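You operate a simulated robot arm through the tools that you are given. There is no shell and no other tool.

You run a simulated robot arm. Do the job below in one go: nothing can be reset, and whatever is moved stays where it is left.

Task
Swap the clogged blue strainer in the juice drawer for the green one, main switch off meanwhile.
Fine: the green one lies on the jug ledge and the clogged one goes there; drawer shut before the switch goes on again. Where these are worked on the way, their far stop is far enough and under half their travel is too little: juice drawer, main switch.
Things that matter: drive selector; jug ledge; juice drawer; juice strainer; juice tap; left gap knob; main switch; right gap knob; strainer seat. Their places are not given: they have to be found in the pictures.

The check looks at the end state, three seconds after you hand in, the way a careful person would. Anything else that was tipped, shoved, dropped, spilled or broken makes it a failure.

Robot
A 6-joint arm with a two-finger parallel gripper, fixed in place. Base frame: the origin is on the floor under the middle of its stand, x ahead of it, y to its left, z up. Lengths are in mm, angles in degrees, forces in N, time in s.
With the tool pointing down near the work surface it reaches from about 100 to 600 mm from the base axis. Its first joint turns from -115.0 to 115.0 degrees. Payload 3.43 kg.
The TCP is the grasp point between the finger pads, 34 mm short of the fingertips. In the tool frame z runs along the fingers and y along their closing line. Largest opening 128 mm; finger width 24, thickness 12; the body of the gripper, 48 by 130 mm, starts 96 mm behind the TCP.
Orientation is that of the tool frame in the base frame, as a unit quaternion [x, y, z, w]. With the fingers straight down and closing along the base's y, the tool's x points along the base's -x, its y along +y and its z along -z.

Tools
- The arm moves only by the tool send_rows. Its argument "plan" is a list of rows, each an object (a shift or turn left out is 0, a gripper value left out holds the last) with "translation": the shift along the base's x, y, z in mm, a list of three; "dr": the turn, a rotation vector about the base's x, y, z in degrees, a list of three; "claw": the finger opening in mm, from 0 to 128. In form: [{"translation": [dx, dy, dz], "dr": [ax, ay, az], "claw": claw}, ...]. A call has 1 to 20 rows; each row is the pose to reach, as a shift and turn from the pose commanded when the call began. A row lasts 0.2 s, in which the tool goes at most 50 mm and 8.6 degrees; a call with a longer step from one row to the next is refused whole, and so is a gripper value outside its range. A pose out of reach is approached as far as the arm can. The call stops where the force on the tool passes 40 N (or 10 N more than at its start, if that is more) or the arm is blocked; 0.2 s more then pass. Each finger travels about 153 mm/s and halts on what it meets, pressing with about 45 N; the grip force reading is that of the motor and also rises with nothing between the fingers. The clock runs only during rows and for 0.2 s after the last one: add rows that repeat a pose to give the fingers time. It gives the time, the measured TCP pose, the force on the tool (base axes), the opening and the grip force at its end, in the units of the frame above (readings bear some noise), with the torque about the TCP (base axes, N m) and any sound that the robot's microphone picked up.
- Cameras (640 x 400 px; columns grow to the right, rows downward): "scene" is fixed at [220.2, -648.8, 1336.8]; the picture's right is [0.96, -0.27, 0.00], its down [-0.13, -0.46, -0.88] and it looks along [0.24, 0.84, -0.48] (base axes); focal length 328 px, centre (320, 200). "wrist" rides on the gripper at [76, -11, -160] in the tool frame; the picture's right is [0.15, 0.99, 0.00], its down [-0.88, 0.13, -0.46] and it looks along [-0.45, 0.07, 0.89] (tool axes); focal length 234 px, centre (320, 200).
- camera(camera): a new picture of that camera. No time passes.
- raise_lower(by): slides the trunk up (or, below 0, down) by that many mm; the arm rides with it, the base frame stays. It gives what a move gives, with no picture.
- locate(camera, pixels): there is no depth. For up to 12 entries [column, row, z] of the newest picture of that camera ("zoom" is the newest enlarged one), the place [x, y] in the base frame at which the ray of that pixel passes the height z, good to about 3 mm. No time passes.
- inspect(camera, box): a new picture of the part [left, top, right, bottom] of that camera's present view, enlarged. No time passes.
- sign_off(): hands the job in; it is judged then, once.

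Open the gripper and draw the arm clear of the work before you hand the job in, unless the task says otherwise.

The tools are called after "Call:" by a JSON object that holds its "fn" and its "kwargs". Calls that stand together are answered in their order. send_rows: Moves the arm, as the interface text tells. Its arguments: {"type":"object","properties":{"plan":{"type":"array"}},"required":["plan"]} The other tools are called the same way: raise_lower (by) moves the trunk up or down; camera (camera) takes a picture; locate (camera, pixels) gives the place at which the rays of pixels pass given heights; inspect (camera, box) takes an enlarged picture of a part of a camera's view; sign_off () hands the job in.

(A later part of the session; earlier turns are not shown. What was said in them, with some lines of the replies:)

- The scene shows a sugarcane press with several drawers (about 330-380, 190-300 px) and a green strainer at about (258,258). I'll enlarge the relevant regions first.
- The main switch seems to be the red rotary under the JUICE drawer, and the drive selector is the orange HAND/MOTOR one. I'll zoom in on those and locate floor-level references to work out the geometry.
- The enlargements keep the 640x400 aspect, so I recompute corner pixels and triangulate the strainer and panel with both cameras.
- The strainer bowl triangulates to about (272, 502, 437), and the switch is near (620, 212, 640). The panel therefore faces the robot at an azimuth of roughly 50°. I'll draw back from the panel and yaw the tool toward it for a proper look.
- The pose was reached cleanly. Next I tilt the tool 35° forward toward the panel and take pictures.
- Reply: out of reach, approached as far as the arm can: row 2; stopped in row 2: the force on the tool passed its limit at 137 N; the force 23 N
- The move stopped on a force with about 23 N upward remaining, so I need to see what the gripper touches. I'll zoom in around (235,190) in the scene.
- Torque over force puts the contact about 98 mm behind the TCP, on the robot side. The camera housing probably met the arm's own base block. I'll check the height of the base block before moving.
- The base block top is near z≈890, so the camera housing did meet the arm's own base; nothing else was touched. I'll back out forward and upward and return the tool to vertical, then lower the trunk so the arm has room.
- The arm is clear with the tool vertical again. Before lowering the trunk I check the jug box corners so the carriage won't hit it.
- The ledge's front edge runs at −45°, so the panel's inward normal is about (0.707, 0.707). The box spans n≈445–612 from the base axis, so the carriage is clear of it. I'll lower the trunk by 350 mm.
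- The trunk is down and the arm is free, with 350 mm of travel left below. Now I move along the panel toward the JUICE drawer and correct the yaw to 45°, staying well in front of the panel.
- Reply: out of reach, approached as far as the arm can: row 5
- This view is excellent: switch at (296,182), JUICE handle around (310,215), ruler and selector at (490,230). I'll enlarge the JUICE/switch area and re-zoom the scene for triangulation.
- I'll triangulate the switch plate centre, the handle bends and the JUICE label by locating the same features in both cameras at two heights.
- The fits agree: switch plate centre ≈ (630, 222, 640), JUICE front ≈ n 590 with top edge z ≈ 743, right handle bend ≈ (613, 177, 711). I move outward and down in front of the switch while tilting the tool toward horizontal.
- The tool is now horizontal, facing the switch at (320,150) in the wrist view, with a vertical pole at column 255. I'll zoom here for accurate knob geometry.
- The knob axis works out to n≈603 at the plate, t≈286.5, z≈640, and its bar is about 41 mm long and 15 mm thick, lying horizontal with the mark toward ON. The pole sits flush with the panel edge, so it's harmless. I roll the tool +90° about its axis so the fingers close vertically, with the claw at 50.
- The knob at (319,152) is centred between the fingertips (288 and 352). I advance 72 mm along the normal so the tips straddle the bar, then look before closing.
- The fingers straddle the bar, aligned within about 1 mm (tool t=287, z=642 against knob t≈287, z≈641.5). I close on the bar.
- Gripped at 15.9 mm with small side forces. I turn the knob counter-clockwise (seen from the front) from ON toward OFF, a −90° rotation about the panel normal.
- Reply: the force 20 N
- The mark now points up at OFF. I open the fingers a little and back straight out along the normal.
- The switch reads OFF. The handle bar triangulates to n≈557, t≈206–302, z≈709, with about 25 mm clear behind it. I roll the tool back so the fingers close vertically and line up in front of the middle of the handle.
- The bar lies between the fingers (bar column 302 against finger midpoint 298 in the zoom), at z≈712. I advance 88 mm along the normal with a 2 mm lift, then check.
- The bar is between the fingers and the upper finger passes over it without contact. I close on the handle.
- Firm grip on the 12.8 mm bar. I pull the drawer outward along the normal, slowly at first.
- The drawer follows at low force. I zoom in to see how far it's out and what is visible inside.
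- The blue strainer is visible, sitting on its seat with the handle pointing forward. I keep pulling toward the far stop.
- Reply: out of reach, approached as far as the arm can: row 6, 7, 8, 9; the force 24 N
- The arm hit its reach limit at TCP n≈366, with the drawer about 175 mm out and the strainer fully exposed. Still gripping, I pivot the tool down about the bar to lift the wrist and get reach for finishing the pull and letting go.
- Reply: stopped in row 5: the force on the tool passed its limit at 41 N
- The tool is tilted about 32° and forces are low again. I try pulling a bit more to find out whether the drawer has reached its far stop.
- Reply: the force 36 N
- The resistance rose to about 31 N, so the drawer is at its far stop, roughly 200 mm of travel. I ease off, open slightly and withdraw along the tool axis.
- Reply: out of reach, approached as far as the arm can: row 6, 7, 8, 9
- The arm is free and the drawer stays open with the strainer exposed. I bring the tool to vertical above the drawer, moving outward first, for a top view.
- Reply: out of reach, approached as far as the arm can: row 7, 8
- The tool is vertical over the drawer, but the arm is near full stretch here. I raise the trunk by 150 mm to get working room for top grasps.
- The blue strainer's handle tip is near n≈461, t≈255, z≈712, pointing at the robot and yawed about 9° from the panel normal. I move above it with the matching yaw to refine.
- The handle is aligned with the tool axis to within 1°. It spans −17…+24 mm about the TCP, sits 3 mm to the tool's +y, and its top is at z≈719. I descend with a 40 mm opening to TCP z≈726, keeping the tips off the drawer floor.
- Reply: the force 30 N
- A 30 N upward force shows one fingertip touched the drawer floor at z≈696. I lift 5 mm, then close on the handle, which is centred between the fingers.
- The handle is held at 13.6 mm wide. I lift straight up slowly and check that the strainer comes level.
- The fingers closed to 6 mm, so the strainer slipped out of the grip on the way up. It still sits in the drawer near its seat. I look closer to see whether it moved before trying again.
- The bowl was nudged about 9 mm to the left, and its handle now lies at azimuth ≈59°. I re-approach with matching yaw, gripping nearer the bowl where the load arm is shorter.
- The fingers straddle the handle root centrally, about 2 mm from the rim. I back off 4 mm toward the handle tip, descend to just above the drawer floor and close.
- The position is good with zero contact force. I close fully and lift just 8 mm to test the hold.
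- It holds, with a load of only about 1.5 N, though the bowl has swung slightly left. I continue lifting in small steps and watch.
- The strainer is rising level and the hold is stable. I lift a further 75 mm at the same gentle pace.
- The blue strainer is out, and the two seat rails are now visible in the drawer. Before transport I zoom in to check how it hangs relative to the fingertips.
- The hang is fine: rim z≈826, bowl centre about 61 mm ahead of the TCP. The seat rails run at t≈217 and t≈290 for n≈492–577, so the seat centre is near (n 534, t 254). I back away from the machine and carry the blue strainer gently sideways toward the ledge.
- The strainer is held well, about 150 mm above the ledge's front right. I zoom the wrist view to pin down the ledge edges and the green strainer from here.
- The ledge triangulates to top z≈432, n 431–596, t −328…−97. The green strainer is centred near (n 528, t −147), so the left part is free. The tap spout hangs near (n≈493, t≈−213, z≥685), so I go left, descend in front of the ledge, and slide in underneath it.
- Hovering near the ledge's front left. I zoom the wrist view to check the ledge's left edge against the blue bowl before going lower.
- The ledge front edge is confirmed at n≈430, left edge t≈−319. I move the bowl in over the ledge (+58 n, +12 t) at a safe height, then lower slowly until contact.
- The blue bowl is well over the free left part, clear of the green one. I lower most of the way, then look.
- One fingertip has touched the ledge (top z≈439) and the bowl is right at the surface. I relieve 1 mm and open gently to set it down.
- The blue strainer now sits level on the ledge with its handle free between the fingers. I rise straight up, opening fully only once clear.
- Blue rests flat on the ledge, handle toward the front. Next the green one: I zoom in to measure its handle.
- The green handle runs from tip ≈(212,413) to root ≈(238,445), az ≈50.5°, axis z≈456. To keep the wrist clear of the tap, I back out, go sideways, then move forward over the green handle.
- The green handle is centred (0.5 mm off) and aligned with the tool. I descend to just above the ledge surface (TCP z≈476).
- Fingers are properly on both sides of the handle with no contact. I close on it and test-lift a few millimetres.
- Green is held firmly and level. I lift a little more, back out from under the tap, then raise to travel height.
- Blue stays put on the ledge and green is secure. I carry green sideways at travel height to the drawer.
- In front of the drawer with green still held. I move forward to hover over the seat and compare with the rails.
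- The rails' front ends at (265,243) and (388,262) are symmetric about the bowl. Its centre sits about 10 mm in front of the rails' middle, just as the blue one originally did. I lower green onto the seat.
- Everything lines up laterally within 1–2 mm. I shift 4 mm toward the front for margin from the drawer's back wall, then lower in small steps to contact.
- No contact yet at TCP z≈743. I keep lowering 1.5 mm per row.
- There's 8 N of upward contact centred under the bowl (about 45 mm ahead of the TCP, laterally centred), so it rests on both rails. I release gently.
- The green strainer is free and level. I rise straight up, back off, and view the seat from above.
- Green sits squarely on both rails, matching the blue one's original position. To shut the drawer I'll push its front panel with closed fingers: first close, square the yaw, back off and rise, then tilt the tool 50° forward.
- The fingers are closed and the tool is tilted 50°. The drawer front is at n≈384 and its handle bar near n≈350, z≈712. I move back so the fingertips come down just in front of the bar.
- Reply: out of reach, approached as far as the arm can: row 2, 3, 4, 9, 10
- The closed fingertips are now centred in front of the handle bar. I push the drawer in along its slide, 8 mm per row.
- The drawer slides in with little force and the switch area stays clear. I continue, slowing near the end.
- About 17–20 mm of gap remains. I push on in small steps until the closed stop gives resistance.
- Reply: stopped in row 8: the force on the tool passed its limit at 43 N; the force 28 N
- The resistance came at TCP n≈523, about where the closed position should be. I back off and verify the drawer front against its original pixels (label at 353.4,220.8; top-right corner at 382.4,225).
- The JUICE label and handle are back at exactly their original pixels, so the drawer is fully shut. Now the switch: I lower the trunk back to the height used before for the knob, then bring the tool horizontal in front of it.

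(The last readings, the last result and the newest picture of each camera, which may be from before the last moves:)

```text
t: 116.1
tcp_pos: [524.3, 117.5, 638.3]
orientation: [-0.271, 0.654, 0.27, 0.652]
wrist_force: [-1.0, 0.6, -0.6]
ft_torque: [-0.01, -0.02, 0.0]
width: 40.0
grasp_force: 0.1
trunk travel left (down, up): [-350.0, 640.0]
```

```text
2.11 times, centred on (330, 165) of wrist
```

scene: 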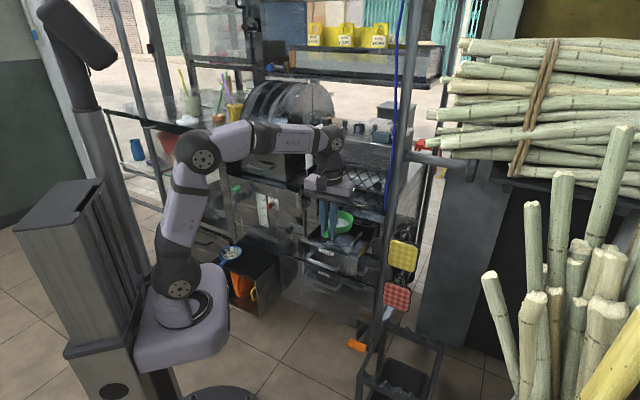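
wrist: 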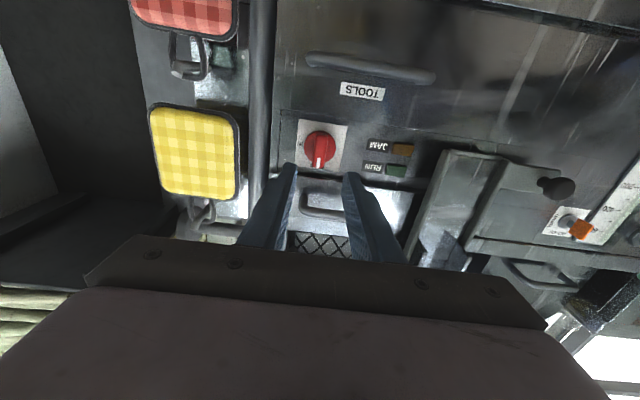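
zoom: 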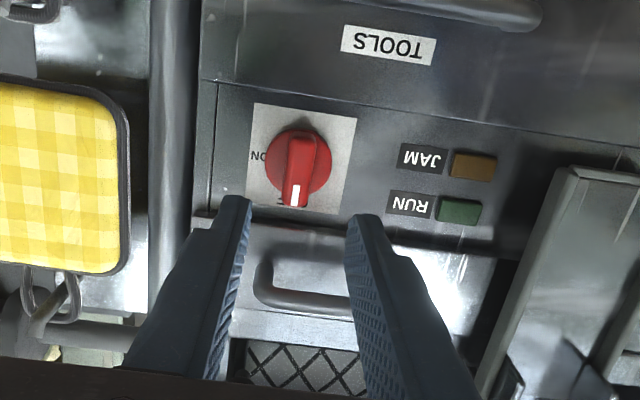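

The fingers are centred on the vertical knob bar (midpoint column 298 against knob 297). I advance along the normal to straddle it.

Call:
{"fn": "send_rows", "kwargs": {"plan": [{"translation": [15, 15, 0]}, {"translation": [30, 30, 0]}, {"translation": [44, 44, 0]}, {"translation": [56, 56, 0]}, {"translation": [64, 64, 0]}, {"translation": [69, 69, 0]}, {"translation": [69, 69, 0]}]}}

Call:
{"fn": "inspect", "kwargs": {"camera": "wrist", "box": [240, 90, 400, 240]}}

Call:
{"fn": "inspect", "kwargs": {"camera": "scene", "box": [325, 215, 405, 275]}}

```text
t: 117.7
tcp_pos: [592.7, 185.0, 640.9]
orientation: [-0.271, 0.654, 0.27, 0.652]
wrist_force: [0.1, 0.2, 0.7]
ft_torque: [0.02, -0.04, -0.01]
width: 39.7
grasp_force: 0.1
trunk travel left (down, up): [-350.0, 640.0]
```

```text
2.67 times, centred on (320, 165) of wrist
```

zoom: 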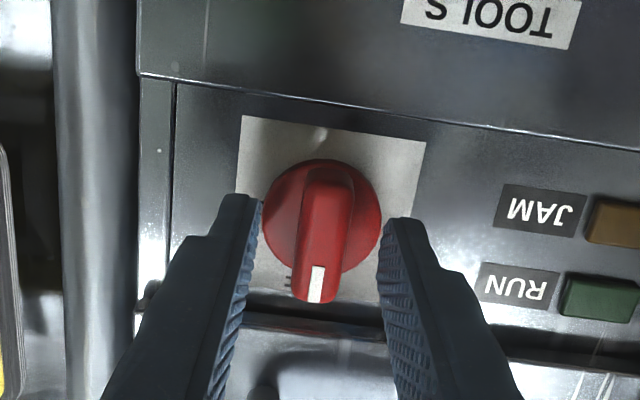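

```text
6.67 times, centred on (365, 245) of scene
```

zoom: 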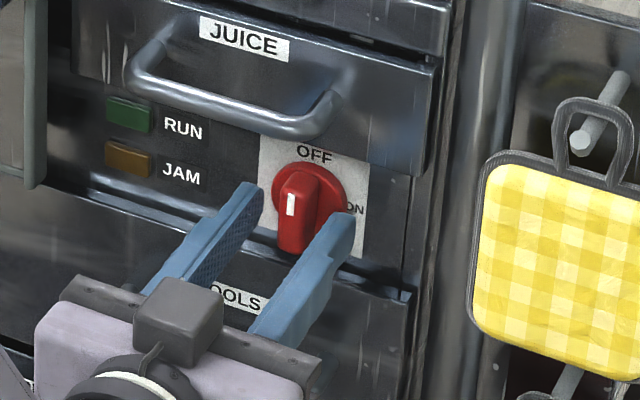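

The knob bar sits centred between the fingers, as before. I close on it.

Call:
{"fn": "send_rows", "kwargs": {"plan": [{"claw": 25}, {"claw": 12}, {"claw": 8}, {"claw": 8}, {"claw": 8}]}}

Call:
{"fn": "inspect", "kwargs": {"camera": "wrist", "box": [240, 90, 400, 240]}}

```text
t: 118.9
tcp_pos: [592.1, 185.1, 640.2]
orientation: [-0.272, 0.655, 0.27, 0.651]
wrist_force: [-1.9, 4.0, -1.3]
ft_torque: [0.26, -0.29, 0.08]
width: 15.6
grasp_force: 45.3
trunk travel left (down, up): [-350.0, 640.0]
```

```text
2.67 times, centred on (320, 165) of wrist
```

zoom: 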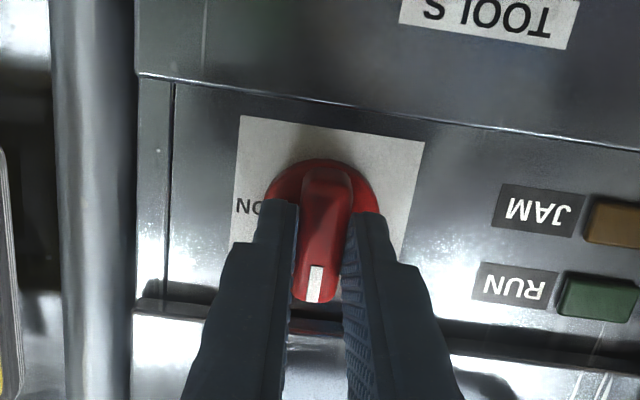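

Good grip at 15.6 mm with small forces. I turn the knob +90° about the panel normal, from OFF back to ON.

Call:
{"fn": "send_rows", "kwargs": {"plan": [{"dr": [5.3, 5.3, 0]}, {"dr": [10.6, 10.6, 0]}, {"dr": [15.9, 15.9, 0]}, {"dr": [21.2, 21.2, 0]}, {"dr": [26.5, 26.5, 0]}, {"dr": [31.8, 31.8, 0]}, {"dr": [37.1, 37.1, 0]}, {"dr": [42.4, 42.4, 0]}, {"dr": [47.7, 47.7, 0]}, {"dr": [53, 53, 0]}, {"dr": [58.3, 58.3, 0]}, {"dr": [63.6, 63.6, 0]}, {"dr": [63.6, 63.6, 0]}]}}

Call:
{"fn": "inspect", "kwargs": {"camera": "scene", "box": [325, 215, 405, 275]}}

Call:
{"fn": "inspect", "kwargs": {"camera": "wrist", "box": [240, 70, 400, 220]}}

```text
t: 121.7
tcp_pos: [591.4, 185.2, 639.9]
orientation: [0.269, 0.654, 0.654, 0.27]
wrist_force: [1.6, -2.3, 7.3]
ft_torque: [0.03, -0.08, -1.31]
width: 15.8
grasp_force: 45.2
trunk travel left (down, up): [-350.0, 640.0]
```

```text
6.67 times, centred on (365, 245) of scene
```

zoom: 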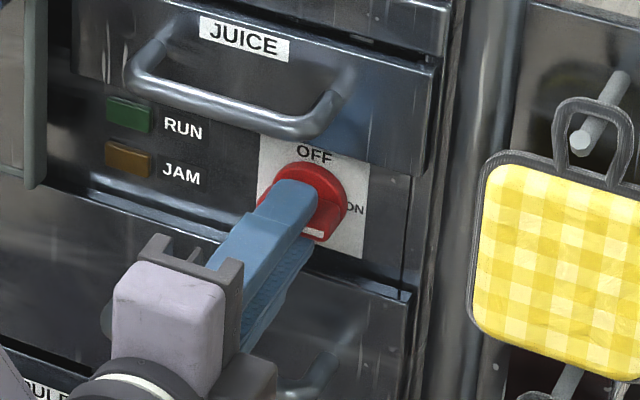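

```text
2.67 times, centred on (320, 145) of wrist
```

zoom: 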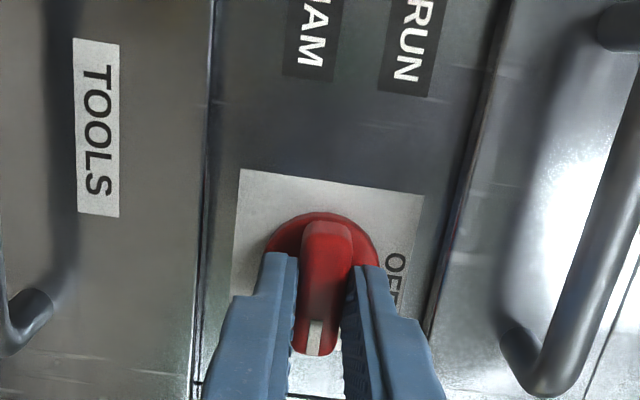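

The bar is horizontal with the mark toward ON. I open just enough to clear it and back straight out.

Call:
{"fn": "send_rows", "kwargs": {"plan": [{"claw": 40}, {"claw": 40}, {"translation": [-12, -12, 0]}, {"translation": [-28, -28, 0]}, {"translation": [-48, -48, 0]}, {"translation": [-70, -70, 0]}, {"translation": [-70, -70, 0]}]}}

Call:
{"fn": "inspect", "kwargs": {"camera": "scene", "box": [325, 200, 405, 270]}}

Call:
{"fn": "inspect", "kwargs": {"camera": "wrist", "box": [230, 70, 410, 230]}}

```text
t: 123.3
tcp_pos: [520.6, 115.7, 641.3]
orientation: [0.269, 0.654, 0.653, 0.27]
wrist_force: [0.4, 0.0, -0.1]
ft_torque: [0.0, 0.0, 0.02]
width: 39.9
grasp_force: 0.1
trunk travel left (down, up): [-350.0, 640.0]
```

```text
5.71 times, centred on (365, 235) of scene
```

zoom: 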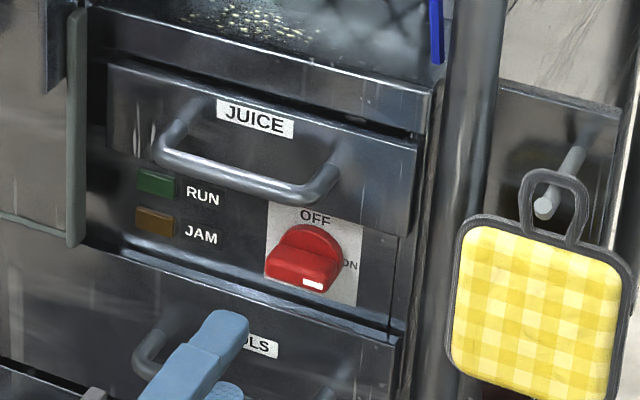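

```text
2.50 times, centred on (320, 150) of wrist
```

zoom: 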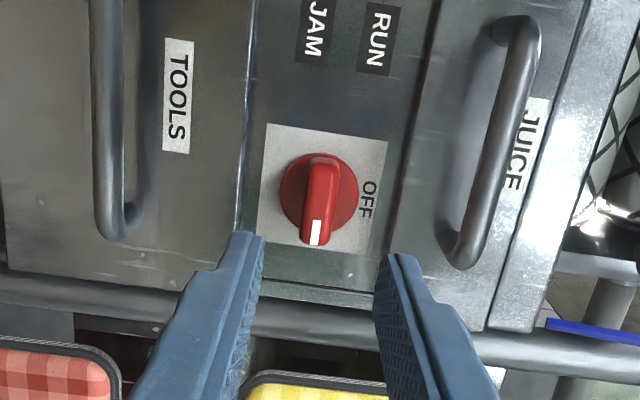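

The knob is back at its original ON pixels (mark at 363.8,249.9), and the drawer is shut. I retract the arm from the panel, bring the tool to vertical and open the gripper fully in free space.

Call:
{"fn": "send_rows", "kwargs": {"plan": [{"translation": [-8, -8, 4], "dr": [-4, 4, 0]}, {"translation": [-18, -18, 12], "dr": [-9.5, 9.5, 0]}, {"translation": [-28, -28, 22], "dr": [-15, 15, 0]}, {"translation": [-38, -38, 32], "dr": [-20.5, 20.5, 0]}, {"translation": [-46, -46, 44], "dr": [-26, 26, 0]}, {"translation": [-52, -52, 56], "dr": [-31.5, 31.5, 0]}, {"translation": [-58, -58, 68], "dr": [-37, 37, 0]}, {"translation": [-62, -62, 80], "dr": [-42.5, 42.5, 0]}, {"translation": [-66, -66, 90], "dr": [-48, 48, 0]}, {"translation": [-70, -70, 96], "dr": [-53.5, 53.5, 0]}, {"translation": [-72, -72, 100], "dr": [-59, 59, 0], "claw": 80}, {"translation": [-74, -74, 100], "dr": [-63.6, 63.6, 0], "claw": 128}, {"translation": [-74, -74, 100], "dr": [-63.6, 63.6, 0], "claw": 128}]}}

Call:
{"fn": "camera", "kwargs": {"camera": "scene"}}

Call:
{"fn": "inspect", "kwargs": {"camera": "scene", "box": [200, 180, 320, 290]}}

Call:
{"fn": "inspect", "kwargs": {"camera": "scene", "box": [300, 190, 420, 290]}}

```text
t: 126.1
tcp_pos: [447.8, 41.8, 740.6]
orientation: [0.383, 0.924, 0.0, -0.002]
wrist_force: [-0.2, 1.0, 0.2]
ft_torque: [0.01, 0.04, 0.01]
width: 128.0
grasp_force: 0.1
trunk travel left (down, up): [-350.0, 640.0]
```

```text
taken
```

scene: 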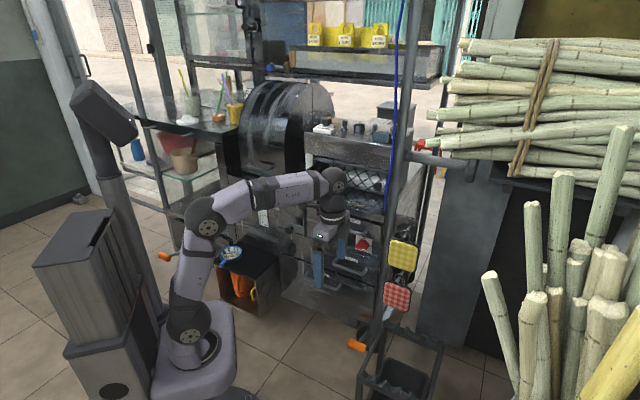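

```text
3.64 times, centred on (260, 235) of scene
```

zoom: 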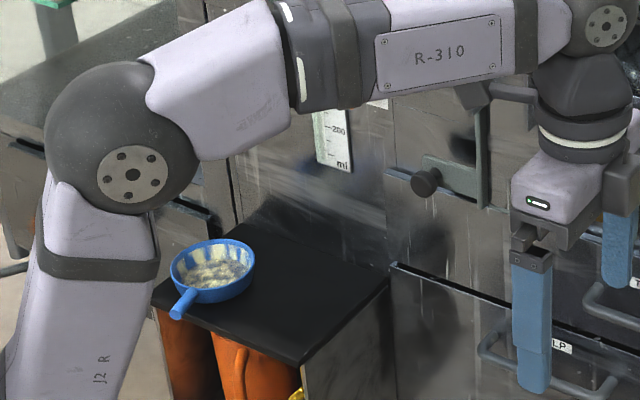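

```text
4.00 times, centred on (360, 240) of scene
```

zoom: 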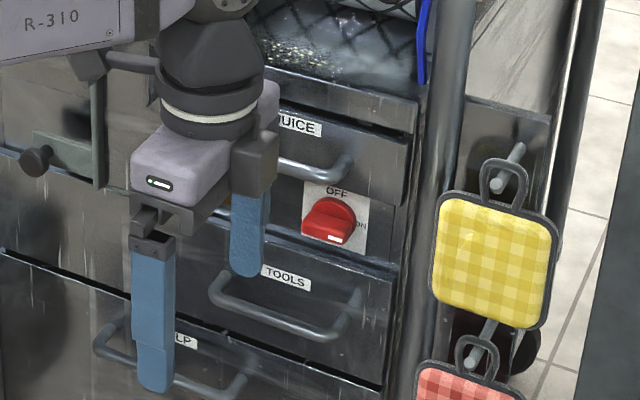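

Blue rests securely on the ledge, the drawer is shut, the switch is ON and the gripper is open. I draw the arm further back so I can check the tap and drive selector, which were hidden behind the forearm.

Call:
{"fn": "send_rows", "kwargs": {"plan": [{"translation": [-15, -15, 10]}, {"translation": [-35, -35, 20]}, {"translation": [-55, -60, 30]}, {"translation": [-70, -95, 40]}, {"translation": [-85, -130, 50]}, {"translation": [-95, -165, 55]}, {"translation": [-95, -165, 55]}]}}

Call:
{"fn": "camera", "kwargs": {"camera": "scene"}}

Call:
{"fn": "inspect", "kwargs": {"camera": "scene", "box": [200, 170, 320, 290]}}

Call:
{"fn": "inspect", "kwargs": {"camera": "scene", "box": [290, 150, 410, 270]}}

```text
t: 127.7
tcp_pos: [353.5, -128.0, 794.8]
orientation: [0.382, 0.924, 0.001, -0.002]
wrist_force: [-0.3, 0.4, 0.3]
ft_torque: [0.01, 0.02, 0.04]
width: 127.8
grasp_force: 0.0
trunk travel left (down, up): [-350.0, 640.0]
```

```text
taken
```

scene: 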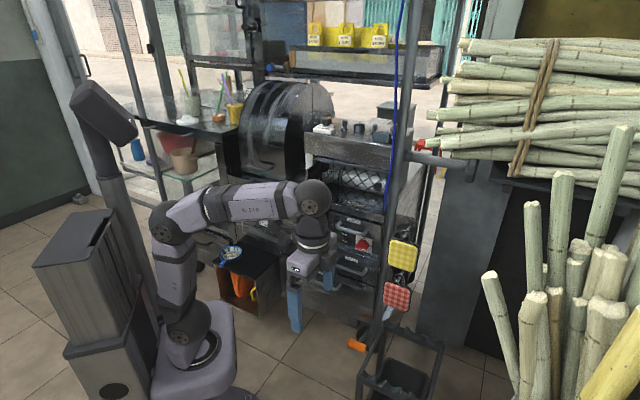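

```text
3.33 times, centred on (260, 230) of scene
```

zoom: 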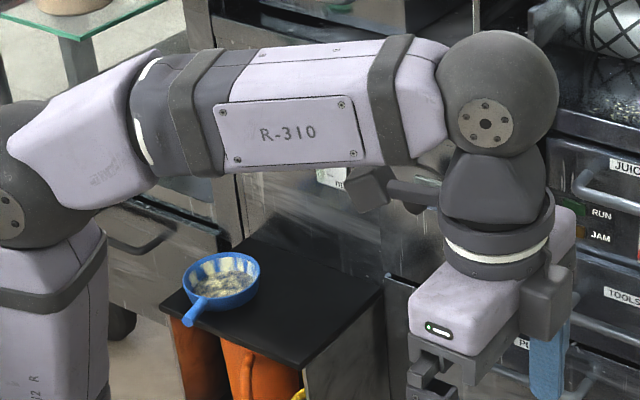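

```text
3.33 times, centred on (350, 210) of scene
```

zoom: 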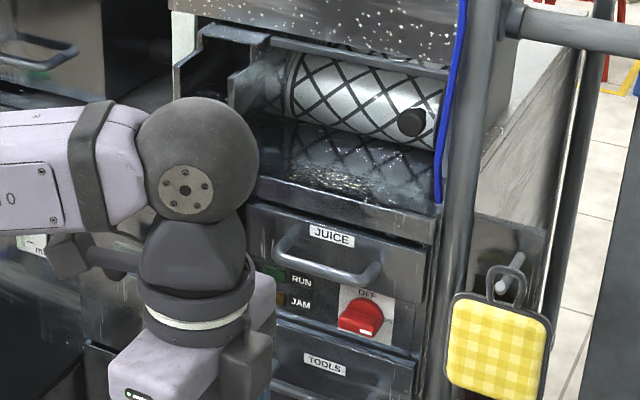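

Final state: drawer shut, main switch ON, clogged blue strainer on the jug ledge, green one on the seat in the drawer, gripper open and arm clear. Tap and selector are behind the forearm in this view; I last saw them unchanged after the ledge work and have not been near them since, so I hand in.

Call:
{"fn": "sign_off", "kwargs": {}}

```text
The job is handed in.
```

The swap is done and handed in. The green strainer is in the juice drawer's seat, and the clogged blue one is on the jug ledge.

- **Main switch:** I turned it off before opening the drawer and back on only after the drawer was shut. The knob is back at its original ON position.
- **Juice drawer:** I opened it to its far stop, about 200 mm, and pushed it fully shut. The drawer front is back exactly where it started in the pictures.
- **Green strainer:** It rests on both rails of the seat, in nearly the same place the blue one had been.
- **Blue strainer:** It slipped out of the grip on the first lift, stayed upright in the drawer, and came out cleanly on the second try. It now stands on the left front of the ledge, with its handle sticking out about 25 mm past the front edge.
- **Arm contact with itself:** At the start, the camera housing on the gripper appears to have bumped the arm's own base. I saw no damage, and nothing else was touched.

In the last picture the juice tap and drive selector were hidden behind the forearm. Both looked unchanged when I last saw them, partway through, and the arm did not go near them afterwards. The gripper is open and the arm is clear of the machine.
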